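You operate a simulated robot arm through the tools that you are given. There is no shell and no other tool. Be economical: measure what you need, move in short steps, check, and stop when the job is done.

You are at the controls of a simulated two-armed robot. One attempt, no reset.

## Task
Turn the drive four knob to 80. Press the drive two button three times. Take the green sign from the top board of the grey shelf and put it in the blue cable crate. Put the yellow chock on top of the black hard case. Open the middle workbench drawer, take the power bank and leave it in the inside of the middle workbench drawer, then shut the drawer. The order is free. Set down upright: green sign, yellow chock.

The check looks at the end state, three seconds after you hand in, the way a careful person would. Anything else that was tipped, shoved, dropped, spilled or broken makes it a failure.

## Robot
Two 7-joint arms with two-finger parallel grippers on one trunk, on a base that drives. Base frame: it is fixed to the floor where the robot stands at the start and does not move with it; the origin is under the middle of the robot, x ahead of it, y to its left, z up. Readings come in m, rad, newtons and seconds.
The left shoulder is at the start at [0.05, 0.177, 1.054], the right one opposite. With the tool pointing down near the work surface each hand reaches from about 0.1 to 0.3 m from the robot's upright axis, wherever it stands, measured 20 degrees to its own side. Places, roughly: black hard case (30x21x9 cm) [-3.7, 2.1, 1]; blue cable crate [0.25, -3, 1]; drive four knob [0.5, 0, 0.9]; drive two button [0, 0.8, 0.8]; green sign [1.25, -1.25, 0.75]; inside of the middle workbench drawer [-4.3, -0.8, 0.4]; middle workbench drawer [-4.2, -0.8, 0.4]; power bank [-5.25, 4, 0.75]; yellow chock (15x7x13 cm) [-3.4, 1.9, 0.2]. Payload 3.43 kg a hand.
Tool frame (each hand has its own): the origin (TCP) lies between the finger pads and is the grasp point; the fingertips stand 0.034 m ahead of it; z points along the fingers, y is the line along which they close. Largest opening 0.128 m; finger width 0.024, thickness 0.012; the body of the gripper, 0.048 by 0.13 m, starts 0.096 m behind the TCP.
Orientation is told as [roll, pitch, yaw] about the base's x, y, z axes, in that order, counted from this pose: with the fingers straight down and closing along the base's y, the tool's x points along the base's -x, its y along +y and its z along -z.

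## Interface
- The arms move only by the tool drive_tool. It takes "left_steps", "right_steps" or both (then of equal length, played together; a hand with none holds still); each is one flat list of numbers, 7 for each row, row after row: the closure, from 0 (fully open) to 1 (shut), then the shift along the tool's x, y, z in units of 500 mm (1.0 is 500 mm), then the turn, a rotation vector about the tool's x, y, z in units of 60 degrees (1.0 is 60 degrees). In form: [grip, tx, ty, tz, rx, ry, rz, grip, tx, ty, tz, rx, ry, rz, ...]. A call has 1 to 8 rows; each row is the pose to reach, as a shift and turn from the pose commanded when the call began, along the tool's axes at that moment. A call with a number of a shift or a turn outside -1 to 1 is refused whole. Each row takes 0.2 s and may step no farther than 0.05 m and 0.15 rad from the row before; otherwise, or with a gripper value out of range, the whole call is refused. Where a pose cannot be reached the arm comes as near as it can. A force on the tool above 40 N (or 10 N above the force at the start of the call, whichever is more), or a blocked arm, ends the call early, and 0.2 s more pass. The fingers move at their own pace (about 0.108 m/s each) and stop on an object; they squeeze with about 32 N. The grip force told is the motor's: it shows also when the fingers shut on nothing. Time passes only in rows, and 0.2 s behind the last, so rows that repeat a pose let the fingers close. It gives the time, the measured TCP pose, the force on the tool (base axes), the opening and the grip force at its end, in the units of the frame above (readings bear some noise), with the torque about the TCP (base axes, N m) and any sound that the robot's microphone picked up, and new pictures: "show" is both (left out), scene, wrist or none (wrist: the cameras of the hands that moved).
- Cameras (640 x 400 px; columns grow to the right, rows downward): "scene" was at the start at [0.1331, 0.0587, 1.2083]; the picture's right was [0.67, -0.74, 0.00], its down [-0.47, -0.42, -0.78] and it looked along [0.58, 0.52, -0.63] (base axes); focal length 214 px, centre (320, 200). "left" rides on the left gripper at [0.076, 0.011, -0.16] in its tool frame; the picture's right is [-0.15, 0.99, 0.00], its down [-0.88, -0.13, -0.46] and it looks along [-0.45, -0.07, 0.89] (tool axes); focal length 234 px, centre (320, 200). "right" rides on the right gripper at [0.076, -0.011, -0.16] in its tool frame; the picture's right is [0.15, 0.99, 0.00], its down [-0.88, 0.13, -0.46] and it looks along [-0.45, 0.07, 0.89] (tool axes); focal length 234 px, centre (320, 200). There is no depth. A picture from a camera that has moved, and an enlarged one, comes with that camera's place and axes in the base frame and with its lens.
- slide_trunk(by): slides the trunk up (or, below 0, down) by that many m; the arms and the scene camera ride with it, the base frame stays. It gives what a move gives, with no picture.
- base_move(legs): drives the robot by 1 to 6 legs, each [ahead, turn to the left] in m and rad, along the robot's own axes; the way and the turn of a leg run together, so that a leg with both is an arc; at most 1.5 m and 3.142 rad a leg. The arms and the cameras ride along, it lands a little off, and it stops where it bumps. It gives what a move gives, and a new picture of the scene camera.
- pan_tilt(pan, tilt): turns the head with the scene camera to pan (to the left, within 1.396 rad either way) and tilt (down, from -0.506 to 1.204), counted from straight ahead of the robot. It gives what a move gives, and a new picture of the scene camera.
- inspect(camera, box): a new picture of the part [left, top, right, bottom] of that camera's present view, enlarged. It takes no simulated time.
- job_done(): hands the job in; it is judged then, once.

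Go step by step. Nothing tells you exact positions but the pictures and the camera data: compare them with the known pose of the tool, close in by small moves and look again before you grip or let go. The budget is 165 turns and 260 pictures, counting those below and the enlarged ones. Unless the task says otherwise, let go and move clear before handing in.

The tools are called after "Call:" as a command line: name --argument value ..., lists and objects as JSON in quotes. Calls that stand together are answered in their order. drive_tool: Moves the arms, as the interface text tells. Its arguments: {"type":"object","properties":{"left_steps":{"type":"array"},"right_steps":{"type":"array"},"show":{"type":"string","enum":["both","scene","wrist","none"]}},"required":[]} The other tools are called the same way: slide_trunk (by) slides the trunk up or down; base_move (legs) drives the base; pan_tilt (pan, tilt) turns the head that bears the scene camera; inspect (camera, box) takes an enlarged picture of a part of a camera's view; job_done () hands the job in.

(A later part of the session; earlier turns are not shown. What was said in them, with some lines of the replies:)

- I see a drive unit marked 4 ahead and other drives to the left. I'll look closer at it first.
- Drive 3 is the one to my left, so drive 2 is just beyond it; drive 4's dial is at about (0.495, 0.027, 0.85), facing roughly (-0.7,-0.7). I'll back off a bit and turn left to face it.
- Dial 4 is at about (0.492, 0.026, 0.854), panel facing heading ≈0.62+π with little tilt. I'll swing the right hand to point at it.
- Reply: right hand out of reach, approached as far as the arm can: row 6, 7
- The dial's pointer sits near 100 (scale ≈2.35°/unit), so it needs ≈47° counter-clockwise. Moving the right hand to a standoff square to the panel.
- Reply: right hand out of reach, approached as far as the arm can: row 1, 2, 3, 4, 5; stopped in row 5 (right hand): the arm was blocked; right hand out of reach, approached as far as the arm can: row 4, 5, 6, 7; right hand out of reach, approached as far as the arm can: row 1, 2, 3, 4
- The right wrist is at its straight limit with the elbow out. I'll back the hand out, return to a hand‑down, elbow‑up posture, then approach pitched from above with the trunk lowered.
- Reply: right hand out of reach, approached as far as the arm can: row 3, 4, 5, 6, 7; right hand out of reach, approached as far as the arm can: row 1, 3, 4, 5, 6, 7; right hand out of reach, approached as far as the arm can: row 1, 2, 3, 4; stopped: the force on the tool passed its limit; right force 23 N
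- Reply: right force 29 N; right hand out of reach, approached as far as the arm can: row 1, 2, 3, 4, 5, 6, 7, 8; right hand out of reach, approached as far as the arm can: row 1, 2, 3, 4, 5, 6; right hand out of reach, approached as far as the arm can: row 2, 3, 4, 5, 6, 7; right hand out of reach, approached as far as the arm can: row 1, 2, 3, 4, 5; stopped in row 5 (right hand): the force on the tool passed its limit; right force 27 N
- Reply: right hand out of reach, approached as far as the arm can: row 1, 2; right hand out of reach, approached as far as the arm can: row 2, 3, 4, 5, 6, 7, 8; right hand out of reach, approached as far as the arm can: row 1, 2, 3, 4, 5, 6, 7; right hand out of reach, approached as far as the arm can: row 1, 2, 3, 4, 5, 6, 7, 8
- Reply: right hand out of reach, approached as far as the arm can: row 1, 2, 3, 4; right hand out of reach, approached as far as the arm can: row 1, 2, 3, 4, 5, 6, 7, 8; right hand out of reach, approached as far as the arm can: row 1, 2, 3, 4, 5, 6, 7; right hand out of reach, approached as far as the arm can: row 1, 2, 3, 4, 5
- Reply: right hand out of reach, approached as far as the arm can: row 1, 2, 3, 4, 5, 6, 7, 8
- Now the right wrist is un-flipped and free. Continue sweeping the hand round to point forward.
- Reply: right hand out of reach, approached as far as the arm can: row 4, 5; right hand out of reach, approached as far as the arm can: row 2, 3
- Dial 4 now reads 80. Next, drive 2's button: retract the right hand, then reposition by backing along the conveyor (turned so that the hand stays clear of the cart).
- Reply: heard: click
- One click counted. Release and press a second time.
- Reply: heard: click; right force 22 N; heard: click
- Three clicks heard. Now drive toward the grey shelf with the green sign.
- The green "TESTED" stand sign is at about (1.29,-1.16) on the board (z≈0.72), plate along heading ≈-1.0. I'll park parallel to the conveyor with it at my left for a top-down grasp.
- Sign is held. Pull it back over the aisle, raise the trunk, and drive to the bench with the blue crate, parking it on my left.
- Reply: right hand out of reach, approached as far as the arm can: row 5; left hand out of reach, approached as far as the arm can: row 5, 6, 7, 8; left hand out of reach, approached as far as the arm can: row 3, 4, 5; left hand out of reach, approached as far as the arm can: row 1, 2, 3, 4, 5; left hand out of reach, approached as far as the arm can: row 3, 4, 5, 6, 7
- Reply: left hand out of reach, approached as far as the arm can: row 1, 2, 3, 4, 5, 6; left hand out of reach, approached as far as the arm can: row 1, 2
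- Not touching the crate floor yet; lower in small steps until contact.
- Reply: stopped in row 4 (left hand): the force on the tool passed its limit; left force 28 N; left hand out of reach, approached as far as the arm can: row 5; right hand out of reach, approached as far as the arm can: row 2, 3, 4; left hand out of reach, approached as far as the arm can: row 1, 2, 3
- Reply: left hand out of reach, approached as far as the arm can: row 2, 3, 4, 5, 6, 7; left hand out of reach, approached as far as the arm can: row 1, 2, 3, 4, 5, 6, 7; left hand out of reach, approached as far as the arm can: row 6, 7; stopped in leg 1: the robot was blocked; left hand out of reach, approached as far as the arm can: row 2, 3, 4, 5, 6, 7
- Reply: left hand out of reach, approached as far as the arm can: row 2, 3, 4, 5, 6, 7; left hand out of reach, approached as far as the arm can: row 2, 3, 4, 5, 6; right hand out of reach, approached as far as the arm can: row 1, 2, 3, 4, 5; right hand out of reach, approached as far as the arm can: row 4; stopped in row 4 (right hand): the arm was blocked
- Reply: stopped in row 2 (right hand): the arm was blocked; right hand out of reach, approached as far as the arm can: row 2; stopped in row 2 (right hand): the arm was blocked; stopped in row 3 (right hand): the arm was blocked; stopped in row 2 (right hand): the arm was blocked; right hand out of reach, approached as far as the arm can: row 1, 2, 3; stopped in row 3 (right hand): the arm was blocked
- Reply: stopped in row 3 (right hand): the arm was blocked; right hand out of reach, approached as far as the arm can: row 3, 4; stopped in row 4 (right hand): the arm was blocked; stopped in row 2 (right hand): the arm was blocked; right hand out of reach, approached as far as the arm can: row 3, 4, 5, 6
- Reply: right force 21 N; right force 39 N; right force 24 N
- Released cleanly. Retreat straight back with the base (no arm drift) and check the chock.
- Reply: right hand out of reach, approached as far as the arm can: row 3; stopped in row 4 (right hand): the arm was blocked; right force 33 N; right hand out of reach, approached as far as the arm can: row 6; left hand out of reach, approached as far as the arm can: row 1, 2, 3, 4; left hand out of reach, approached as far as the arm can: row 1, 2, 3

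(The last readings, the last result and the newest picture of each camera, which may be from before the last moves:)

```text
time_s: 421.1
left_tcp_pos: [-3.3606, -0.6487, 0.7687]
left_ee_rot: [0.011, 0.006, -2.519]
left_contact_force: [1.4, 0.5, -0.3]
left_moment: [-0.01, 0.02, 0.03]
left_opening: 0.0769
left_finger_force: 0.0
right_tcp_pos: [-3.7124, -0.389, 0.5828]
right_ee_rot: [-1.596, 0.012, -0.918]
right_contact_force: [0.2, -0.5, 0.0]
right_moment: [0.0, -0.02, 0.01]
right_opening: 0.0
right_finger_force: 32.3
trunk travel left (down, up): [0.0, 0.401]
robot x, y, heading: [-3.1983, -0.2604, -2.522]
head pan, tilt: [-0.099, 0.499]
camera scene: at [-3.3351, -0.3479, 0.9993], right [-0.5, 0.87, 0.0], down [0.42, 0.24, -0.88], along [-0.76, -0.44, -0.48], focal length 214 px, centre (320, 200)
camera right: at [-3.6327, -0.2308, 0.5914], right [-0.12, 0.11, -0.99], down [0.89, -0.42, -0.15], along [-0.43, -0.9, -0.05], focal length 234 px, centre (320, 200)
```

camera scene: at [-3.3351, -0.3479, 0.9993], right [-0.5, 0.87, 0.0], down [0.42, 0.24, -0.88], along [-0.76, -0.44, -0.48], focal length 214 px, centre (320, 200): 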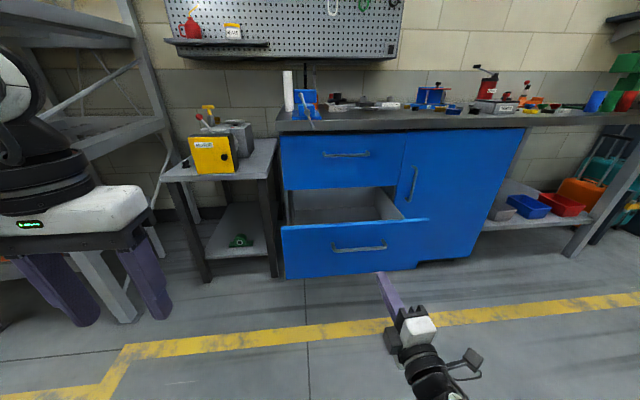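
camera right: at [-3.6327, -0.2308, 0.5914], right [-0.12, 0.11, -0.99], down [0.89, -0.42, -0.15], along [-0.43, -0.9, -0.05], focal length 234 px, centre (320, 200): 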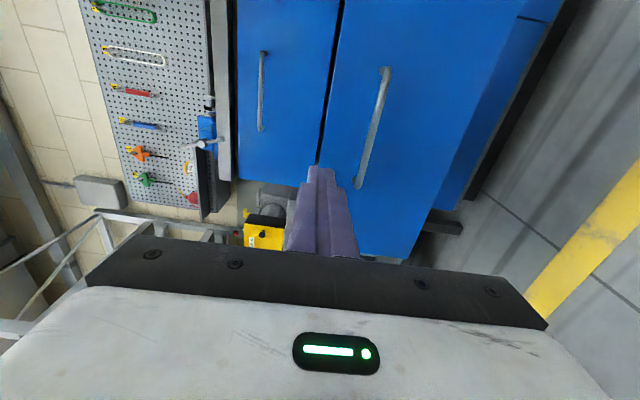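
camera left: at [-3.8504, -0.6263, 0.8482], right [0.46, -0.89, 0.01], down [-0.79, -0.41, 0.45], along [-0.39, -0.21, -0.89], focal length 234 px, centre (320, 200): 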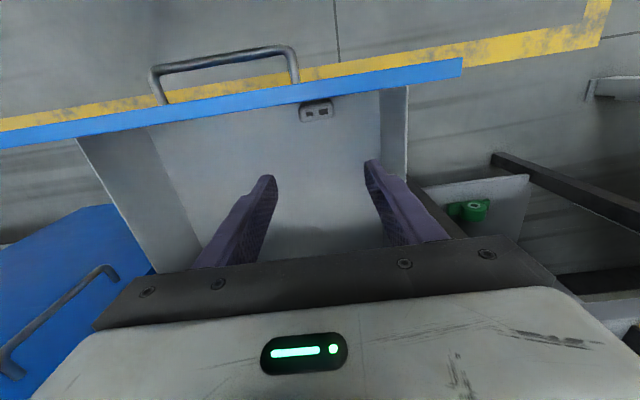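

Call:
drive_tool --right_steps '[1, 0, 0.03, 0, 0, 0, 0, 1, 0, 0.06, 0, 0, 0, 0]' --show "none"

Call:
base_move --legs '[[0.13, 0]]'

Call:
inspect --camera "right" --box '[160, 20, 480, 220]'

```text
time_s: 421.9
left_tcp_pos: [-3.3584, -0.6497, 0.7673]
left_ee_rot: [0.008, 0.001, -2.517]
left_contact_force: [-0.2, -0.7, 0.9]
left_moment: [0.0, 0.06, 0.0]
left_opening: 0.0767
left_finger_force: 0.0
right_tcp_pos: [-3.7227, -0.3765, 0.5838]
right_ee_rot: [-1.655, 0.033, -0.934]
right_contact_force: [-0.8, 0.7, -1.2]
right_moment: [0.04, -0.02, 0.01]
right_opening: 0.0001
right_finger_force: 31.6
trunk travel left (down, up): [0.0, 0.401]
robot x, y, heading: [-3.1953, -0.2628, -2.518]
head pan, tilt: [-0.099, 0.499]
stopped in row 2 (right hand): the arm was blocked; the commanded pose is now the measured one
```

```text
time_s: 423.2
left_tcp_pos: [-3.4635, -0.724, 0.7688]
left_ee_rot: [0.009, 0.003, -2.516]
left_contact_force: [0.4, -0.5, 0.0]
left_moment: [0.0, -0.04, 0.0]
left_opening: 0.0769
left_finger_force: 0.0
right_tcp_pos: [-3.8272, -0.453, 0.5826]
right_ee_rot: [-1.652, 0.038, -0.933]
right_contact_force: [-0.6, 1.0, 0.3]
right_moment: [-0.03, -0.01, 0.0]
right_opening: 0.0
right_finger_force: 31.7
trunk travel left (down, up): [0.0, 0.401]
robot x, y, heading: [-3.2997, -0.3367, -2.52]
head pan, tilt: [-0.099, 0.499]
camera scene: at [-3.4369, -0.4228, 0.9999], right [-0.5, 0.87, 0.0], down [0.41, 0.24, -0.88], along [-0.76, -0.44, -0.48], focal length 214 px, centre (320, 200)
```

scene: 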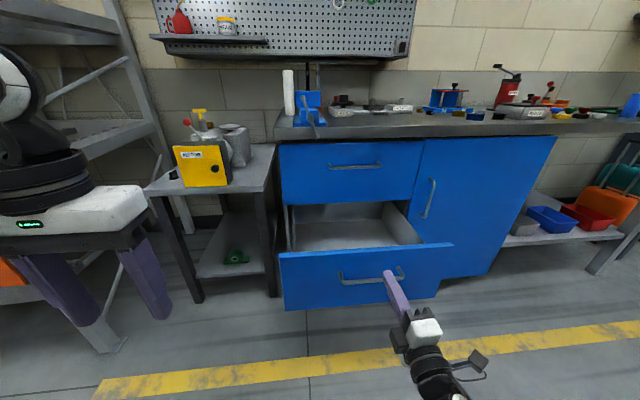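

```text
2.00 times, centred on (320, 120) of right
camera zoom: at [-3.7458, -0.2962, 0.5837], right [-0.17, 0.1, -0.98], down [0.88, -0.44, -0.2], along [-0.45, -0.89, -0.01], focal length 468 px, centre (320, 360)
```

zoom: 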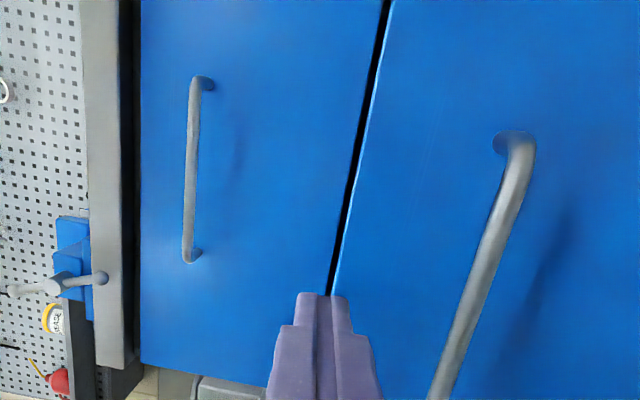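

Call:
base_move --legs '[[-0.12, 0]]'

Call:
drive_tool --right_steps '[1, 0, 0.0, 0.06, 0, 0, 0, 1, 0, 0.03, 0.12, 0, 0, 0, 1, 0, 0.07, 0.16, 0, 0, 0, 1, 0, 0.1, 0.18, 0, 0, 0]' --show "wrist"

```text
time_s: 424.4
left_tcp_pos: [-3.3678, -0.6544, 0.7684]
left_ee_rot: [0.011, 0.006, -2.515]
left_contact_force: [-0.3, 0.4, 0.3]
left_moment: [0.04, -0.04, -0.01]
left_opening: 0.0767
left_finger_force: 0.0
right_tcp_pos: [-3.7333, -0.3827, 0.581]
right_ee_rot: [-1.651, 0.037, -0.936]
right_contact_force: [0.2, -0.7, 0.1]
right_moment: [0.0, 0.04, 0.01]
right_opening: 0.0001
right_finger_force: 31.8
trunk travel left (down, up): [0.0, 0.401]
robot x, y, heading: [-3.2079, -0.2701, -2.518]
head pan, tilt: [-0.099, 0.499]
camera scene: at [-3.343, -0.3535, 0.9993], right [-0.5, 0.87, 0.0], down [0.41, 0.24, -0.88], along [-0.76, -0.44, -0.48], focal length 214 px, centre (320, 200)
```

scene: 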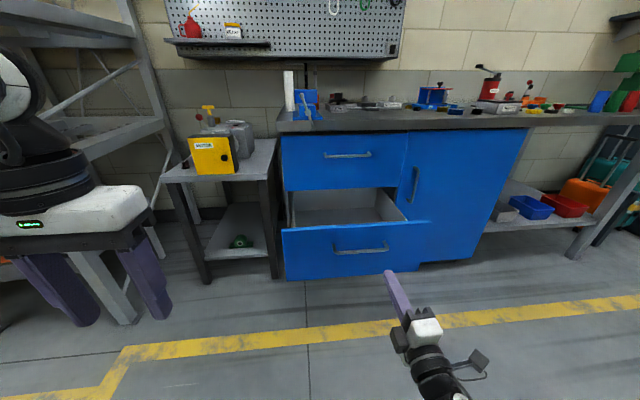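

```text
time_s: 425.6
left_tcp_pos: [-3.3681, -0.6548, 0.7659]
left_ee_rot: [0.011, 0.006, -2.515]
left_contact_force: [-0.4, 0.9, 0.9]
left_moment: [-0.07, -0.01, 0.02]
left_opening: 0.0768
left_finger_force: 0.1
right_tcp_pos: [-3.8226, -0.411, 0.5279]
right_ee_rot: [-1.632, 0.142, -0.928]
right_contact_force: [0.4, 0.5, 0.9]
right_moment: [0.01, -0.03, -0.01]
right_opening: 0.0
right_finger_force: 31.6
trunk travel left (down, up): [0.0, 0.401]
robot x, y, heading: [-3.2093, -0.2723, -2.517]
head pan, tilt: [-0.099, 0.499]
stopped in row 4 (right hand): the arm was blocked; the commanded pose is now the measured one
camera right: at [-3.7398, -0.2546, 0.5404], right [-0.22, 0.19, -0.96], down [0.87, -0.41, -0.28], along [-0.45, -0.89, -0.08], focal length 234 px, centre (320, 200)
```

right: 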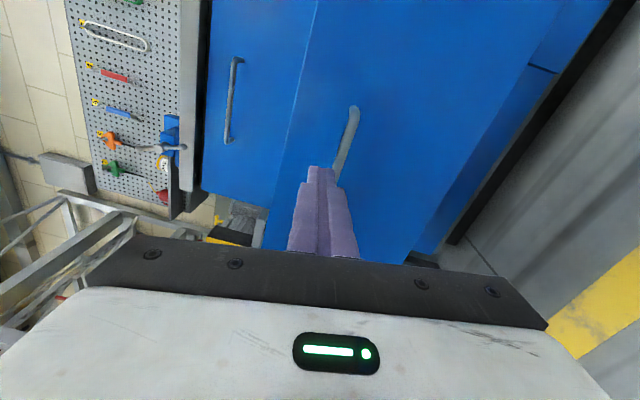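

Call:
base_move --legs '[[0.16, 0]]'

```text
time_s: 427.0
left_tcp_pos: [-3.5004, -0.7467, 0.7686]
left_ee_rot: [0.012, 0.005, -2.514]
left_contact_force: [1.1, 0.3, -0.2]
left_moment: [0.0, -0.02, -0.02]
left_opening: 0.0768
left_finger_force: 0.1
right_tcp_pos: [-3.9528, -0.506, 0.5282]
right_ee_rot: [-1.632, 0.142, -0.928]
right_contact_force: [0.2, 0.8, 0.0]
right_moment: [0.0, 0.02, -0.01]
right_opening: 0.0
right_finger_force: 32.4
trunk travel left (down, up): [0.0, 0.401]
robot x, y, heading: [-3.3402, -0.3611, -2.518]
head pan, tilt: [-0.099, 0.499]
camera scene: at [-3.4742, -0.4461, 0.9993], right [-0.5, 0.87, 0.0], down [0.42, 0.24, -0.88], along [-0.76, -0.44, -0.48], focal length 214 px, centre (320, 200)
```

scene: 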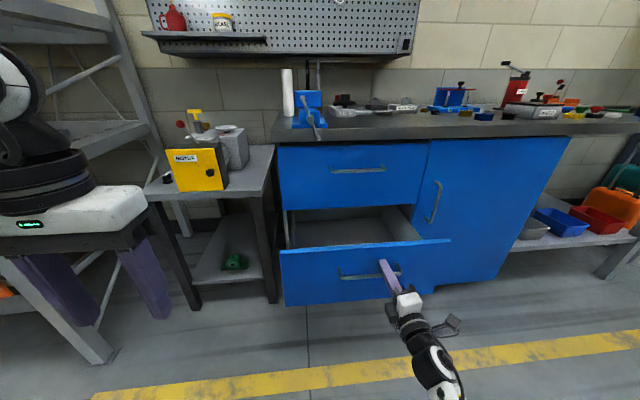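

Call:
base_move --legs '[[0.14, 0]]'

Call:
base_move --legs '[[0.04, 0]]'

Call:
inspect --camera "right" --box '[100, 20, 540, 295]'

```text
time_s: 428.4
left_tcp_pos: [-3.6117, -0.8275, 0.7676]
left_ee_rot: [0.011, 0.004, -2.516]
left_contact_force: [0.2, -0.1, -0.3]
left_moment: [0.0, -0.01, -0.02]
left_opening: 0.077
left_finger_force: 0.1
right_tcp_pos: [-4.0654, -0.585, 0.5296]
right_ee_rot: [-1.631, 0.145, -0.93]
right_contact_force: [0.0, 1.1, 0.1]
right_moment: [0.01, -0.01, 0.01]
right_opening: 0.0
right_finger_force: 31.6
trunk travel left (down, up): [0.0, 0.401]
robot x, y, heading: [-3.448, -0.4404, -2.516]
head pan, tilt: [-0.099, 0.499]
camera scene: at [-3.5866, -0.5273, 0.9992], right [-0.5, 0.87, 0.0], down [0.42, 0.24, -0.88], along [-0.76, -0.44, -0.48], focal length 214 px, centre (320, 200)
```

scene: 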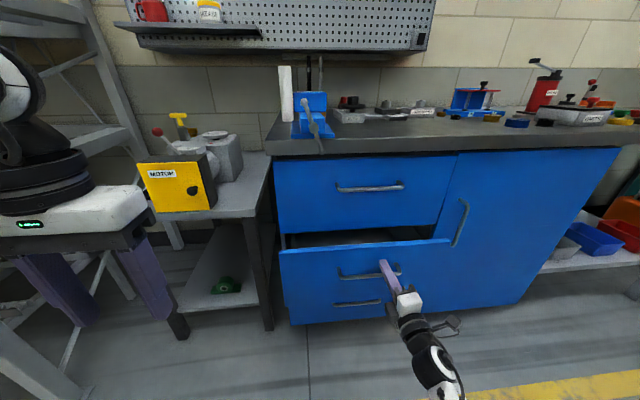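

```text
time_s: 429.2
left_tcp_pos: [-3.6443, -0.8515, 0.7669]
left_ee_rot: [0.01, 0.006, -2.517]
left_contact_force: [-0.2, -0.4, 0.1]
left_moment: [0.02, 0.01, 0.02]
left_opening: 0.077
left_finger_force: 0.1
right_tcp_pos: [-4.098, -0.6078, 0.5289]
right_ee_rot: [-1.633, 0.143, -0.932]
right_contact_force: [0.7, -0.1, 0.3]
right_moment: [-0.02, 0.0, -0.01]
right_opening: 0.0003
right_finger_force: 32.0
trunk travel left (down, up): [0.0, 0.401]
robot x, y, heading: [-3.481, -0.4659, -2.525]
head pan, tilt: [-0.099, 0.499]
camera scene: at [-3.6187, -0.5507, 0.9992], right [-0.5, 0.87, 0.0], down [0.42, 0.24, -0.88], along [-0.76, -0.44, -0.48], focal length 214 px, centre (320, 200)
```

scene: 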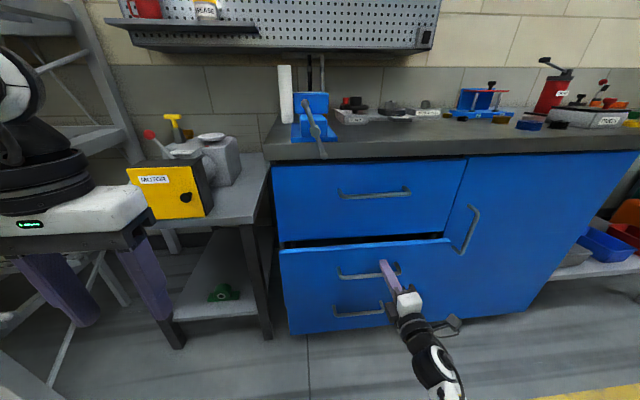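

```text
1.45 times, centred on (320, 158) of right
camera zoom: at [-4.0157, -0.4517, 0.5418], right [-0.22, 0.19, -0.96], down [0.87, -0.41, -0.28], along [-0.45, -0.89, -0.08], focal length 341 px, centre (320, 262)
```

zoom: 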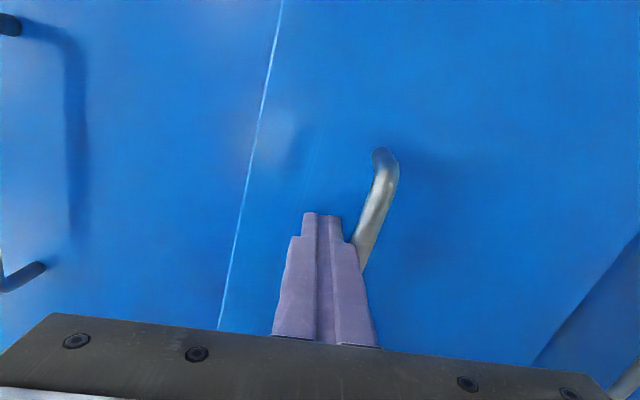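

Call:
base_move --legs '[[0.045, 0]]'

Call:
inspect --camera "scene" --box '[250, 150, 490, 350]'

```text
time_s: 430.1
left_tcp_pos: [-3.6791, -0.8772, 0.7685]
left_ee_rot: [0.009, 0.005, -2.516]
left_contact_force: [-0.2, 0.1, 0.4]
left_moment: [0.02, -0.02, 0.03]
left_opening: 0.0769
left_finger_force: 0.0
right_tcp_pos: [-4.134, -0.6341, 0.5291]
right_ee_rot: [-1.632, 0.144, -0.932]
right_contact_force: [0.1, -0.1, 0.1]
right_moment: [0.02, 0.0, -0.01]
right_opening: 0.0001
right_finger_force: 32.4
trunk travel left (down, up): [0.0, 0.401]
robot x, y, heading: [-3.5177, -0.4909, -2.518]
head pan, tilt: [-0.099, 0.499]
camera scene: at [-3.6539, -0.5762, 0.9992], right [-0.5, 0.87, 0.0], down [0.42, 0.24, -0.88], along [-0.76, -0.44, -0.48], focal length 214 px, centre (320, 200)
```

scene: 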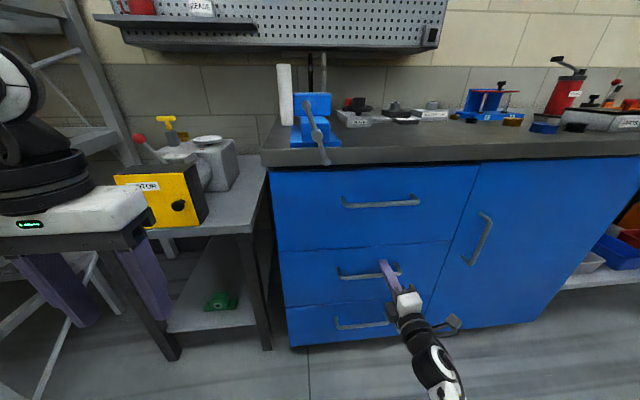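

```text
2.00 times, centred on (370, 250) of scene
camera zoom: at [-3.6539, -0.5762, 0.9992], right [-0.5, 0.87, 0.0], down [0.42, 0.24, -0.88], along [-0.76, -0.44, -0.48], focal length 429 px, centre (220, 100)
```

zoom: 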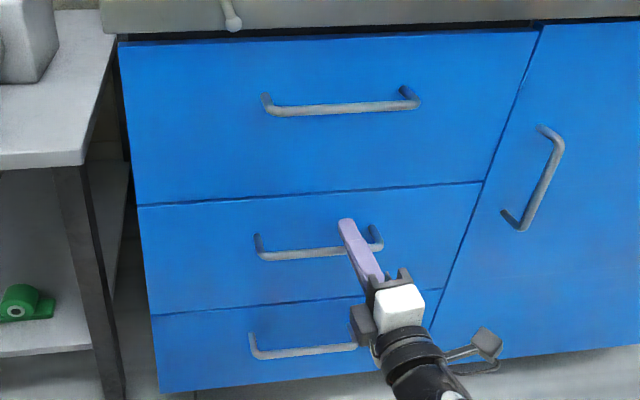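

Call:
base_move --legs '[[0.015, 0]]'

Call:
base_move --legs '[[-0.3, 0]]'

Call:
inspect --camera "scene" --box '[240, 100, 480, 260]'

```text
time_s: 430.9
left_tcp_pos: [-3.685, -0.8804, 0.7678]
left_ee_rot: [0.009, 0.004, -2.518]
left_contact_force: [1.3, 0.6, -0.6]
left_moment: [-0.01, -0.03, 0.0]
left_opening: 0.0769
left_finger_force: 0.1
right_tcp_pos: [-4.1384, -0.6365, 0.5291]
right_ee_rot: [-1.632, 0.146, -0.928]
right_contact_force: [4.4, 3.0, 2.3]
right_moment: [0.07, -0.1, 0.04]
right_opening: 0.0
right_finger_force: 32.7
trunk travel left (down, up): [0.0, 0.401]
robot x, y, heading: [-3.5211, -0.4991, -2.525]
head pan, tilt: [-0.099, 0.499]
stopped in leg 1: the force on the tool passed its limit (the readings are from after the stop); the commanded pose is now the measured one
camera scene: at [-3.6585, -0.5795, 0.9993], right [-0.5, 0.87, 0.0], down [0.41, 0.24, -0.88], along [-0.76, -0.44, -0.48], focal length 214 px, centre (320, 200)
```

scene: 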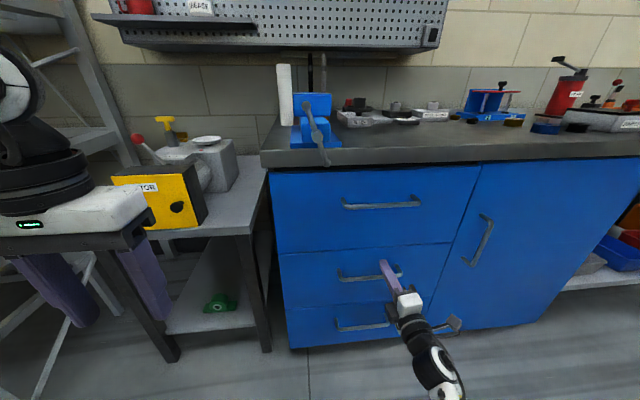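

```text
time_s: 432.9
left_tcp_pos: [-3.4466, -0.7099, 0.7675]
left_ee_rot: [0.01, 0.006, -2.52]
left_contact_force: [-0.8, 0.2, 0.2]
left_moment: [0.04, 0.01, -0.03]
left_opening: 0.0768
left_finger_force: 0.0
right_tcp_pos: [-3.8988, -0.4639, 0.5295]
right_ee_rot: [-1.633, 0.144, -0.932]
right_contact_force: [0.3, -0.7, -0.3]
right_moment: [0.01, -0.01, 0.0]
right_opening: 0.0
right_finger_force: 32.1
trunk travel left (down, up): [0.0, 0.401]
robot x, y, heading: [-3.2834, -0.3252, -2.522]
head pan, tilt: [-0.099, 0.499]
camera scene: at [-3.4206, -0.4095, 0.9993], right [-0.49, 0.87, 0.0], down [0.42, 0.24, -0.88], along [-0.76, -0.43, -0.48], focal length 214 px, centre (320, 200)
```

scene: 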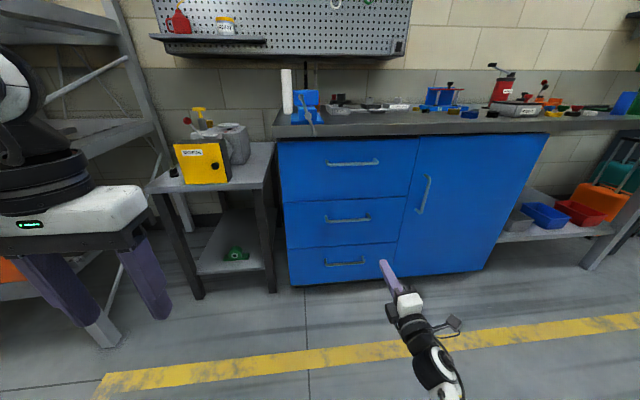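

```text
2.50 times, centred on (360, 180) of scene
camera zoom: at [-3.4206, -0.4095, 0.9993], right [-0.49, 0.87, 0.0], down [0.42, 0.24, -0.88], along [-0.76, -0.43, -0.48], focal length 536 px, centre (220, 250)
```

zoom: 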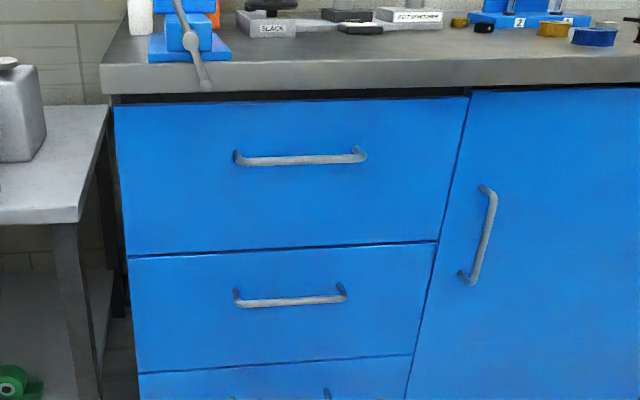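

The middle drawer is shut flush with the power bank inside. The other four jobs were checked as I finished them, and both hands are clear, so I'm handing in.

Call:
job_done

```text
The job is handed in.
```

I handed the job in with all five tasks done, each checked on camera or by sound; the verdict isn't back yet.

- **Drive four knob:** it reads about 80 on the dial; the pointer looked within a unit or so of the mark.
- **Drive two button:** pressed three times, with one click heard each time.
- **Green sign:** standing upright in the blue cable crate.
- **Yellow chock:** standing upright on top of the black hard case.
- **Power bank:** released a few centimetres above the floor of the middle workbench drawer, where it stood upright. I then closed the drawer flush.

My right hand brushed the grey cabinet beside drive four twice near the start, and the base stopped once against something at the luggage trolley. I saw nothing move in the pictures either time.
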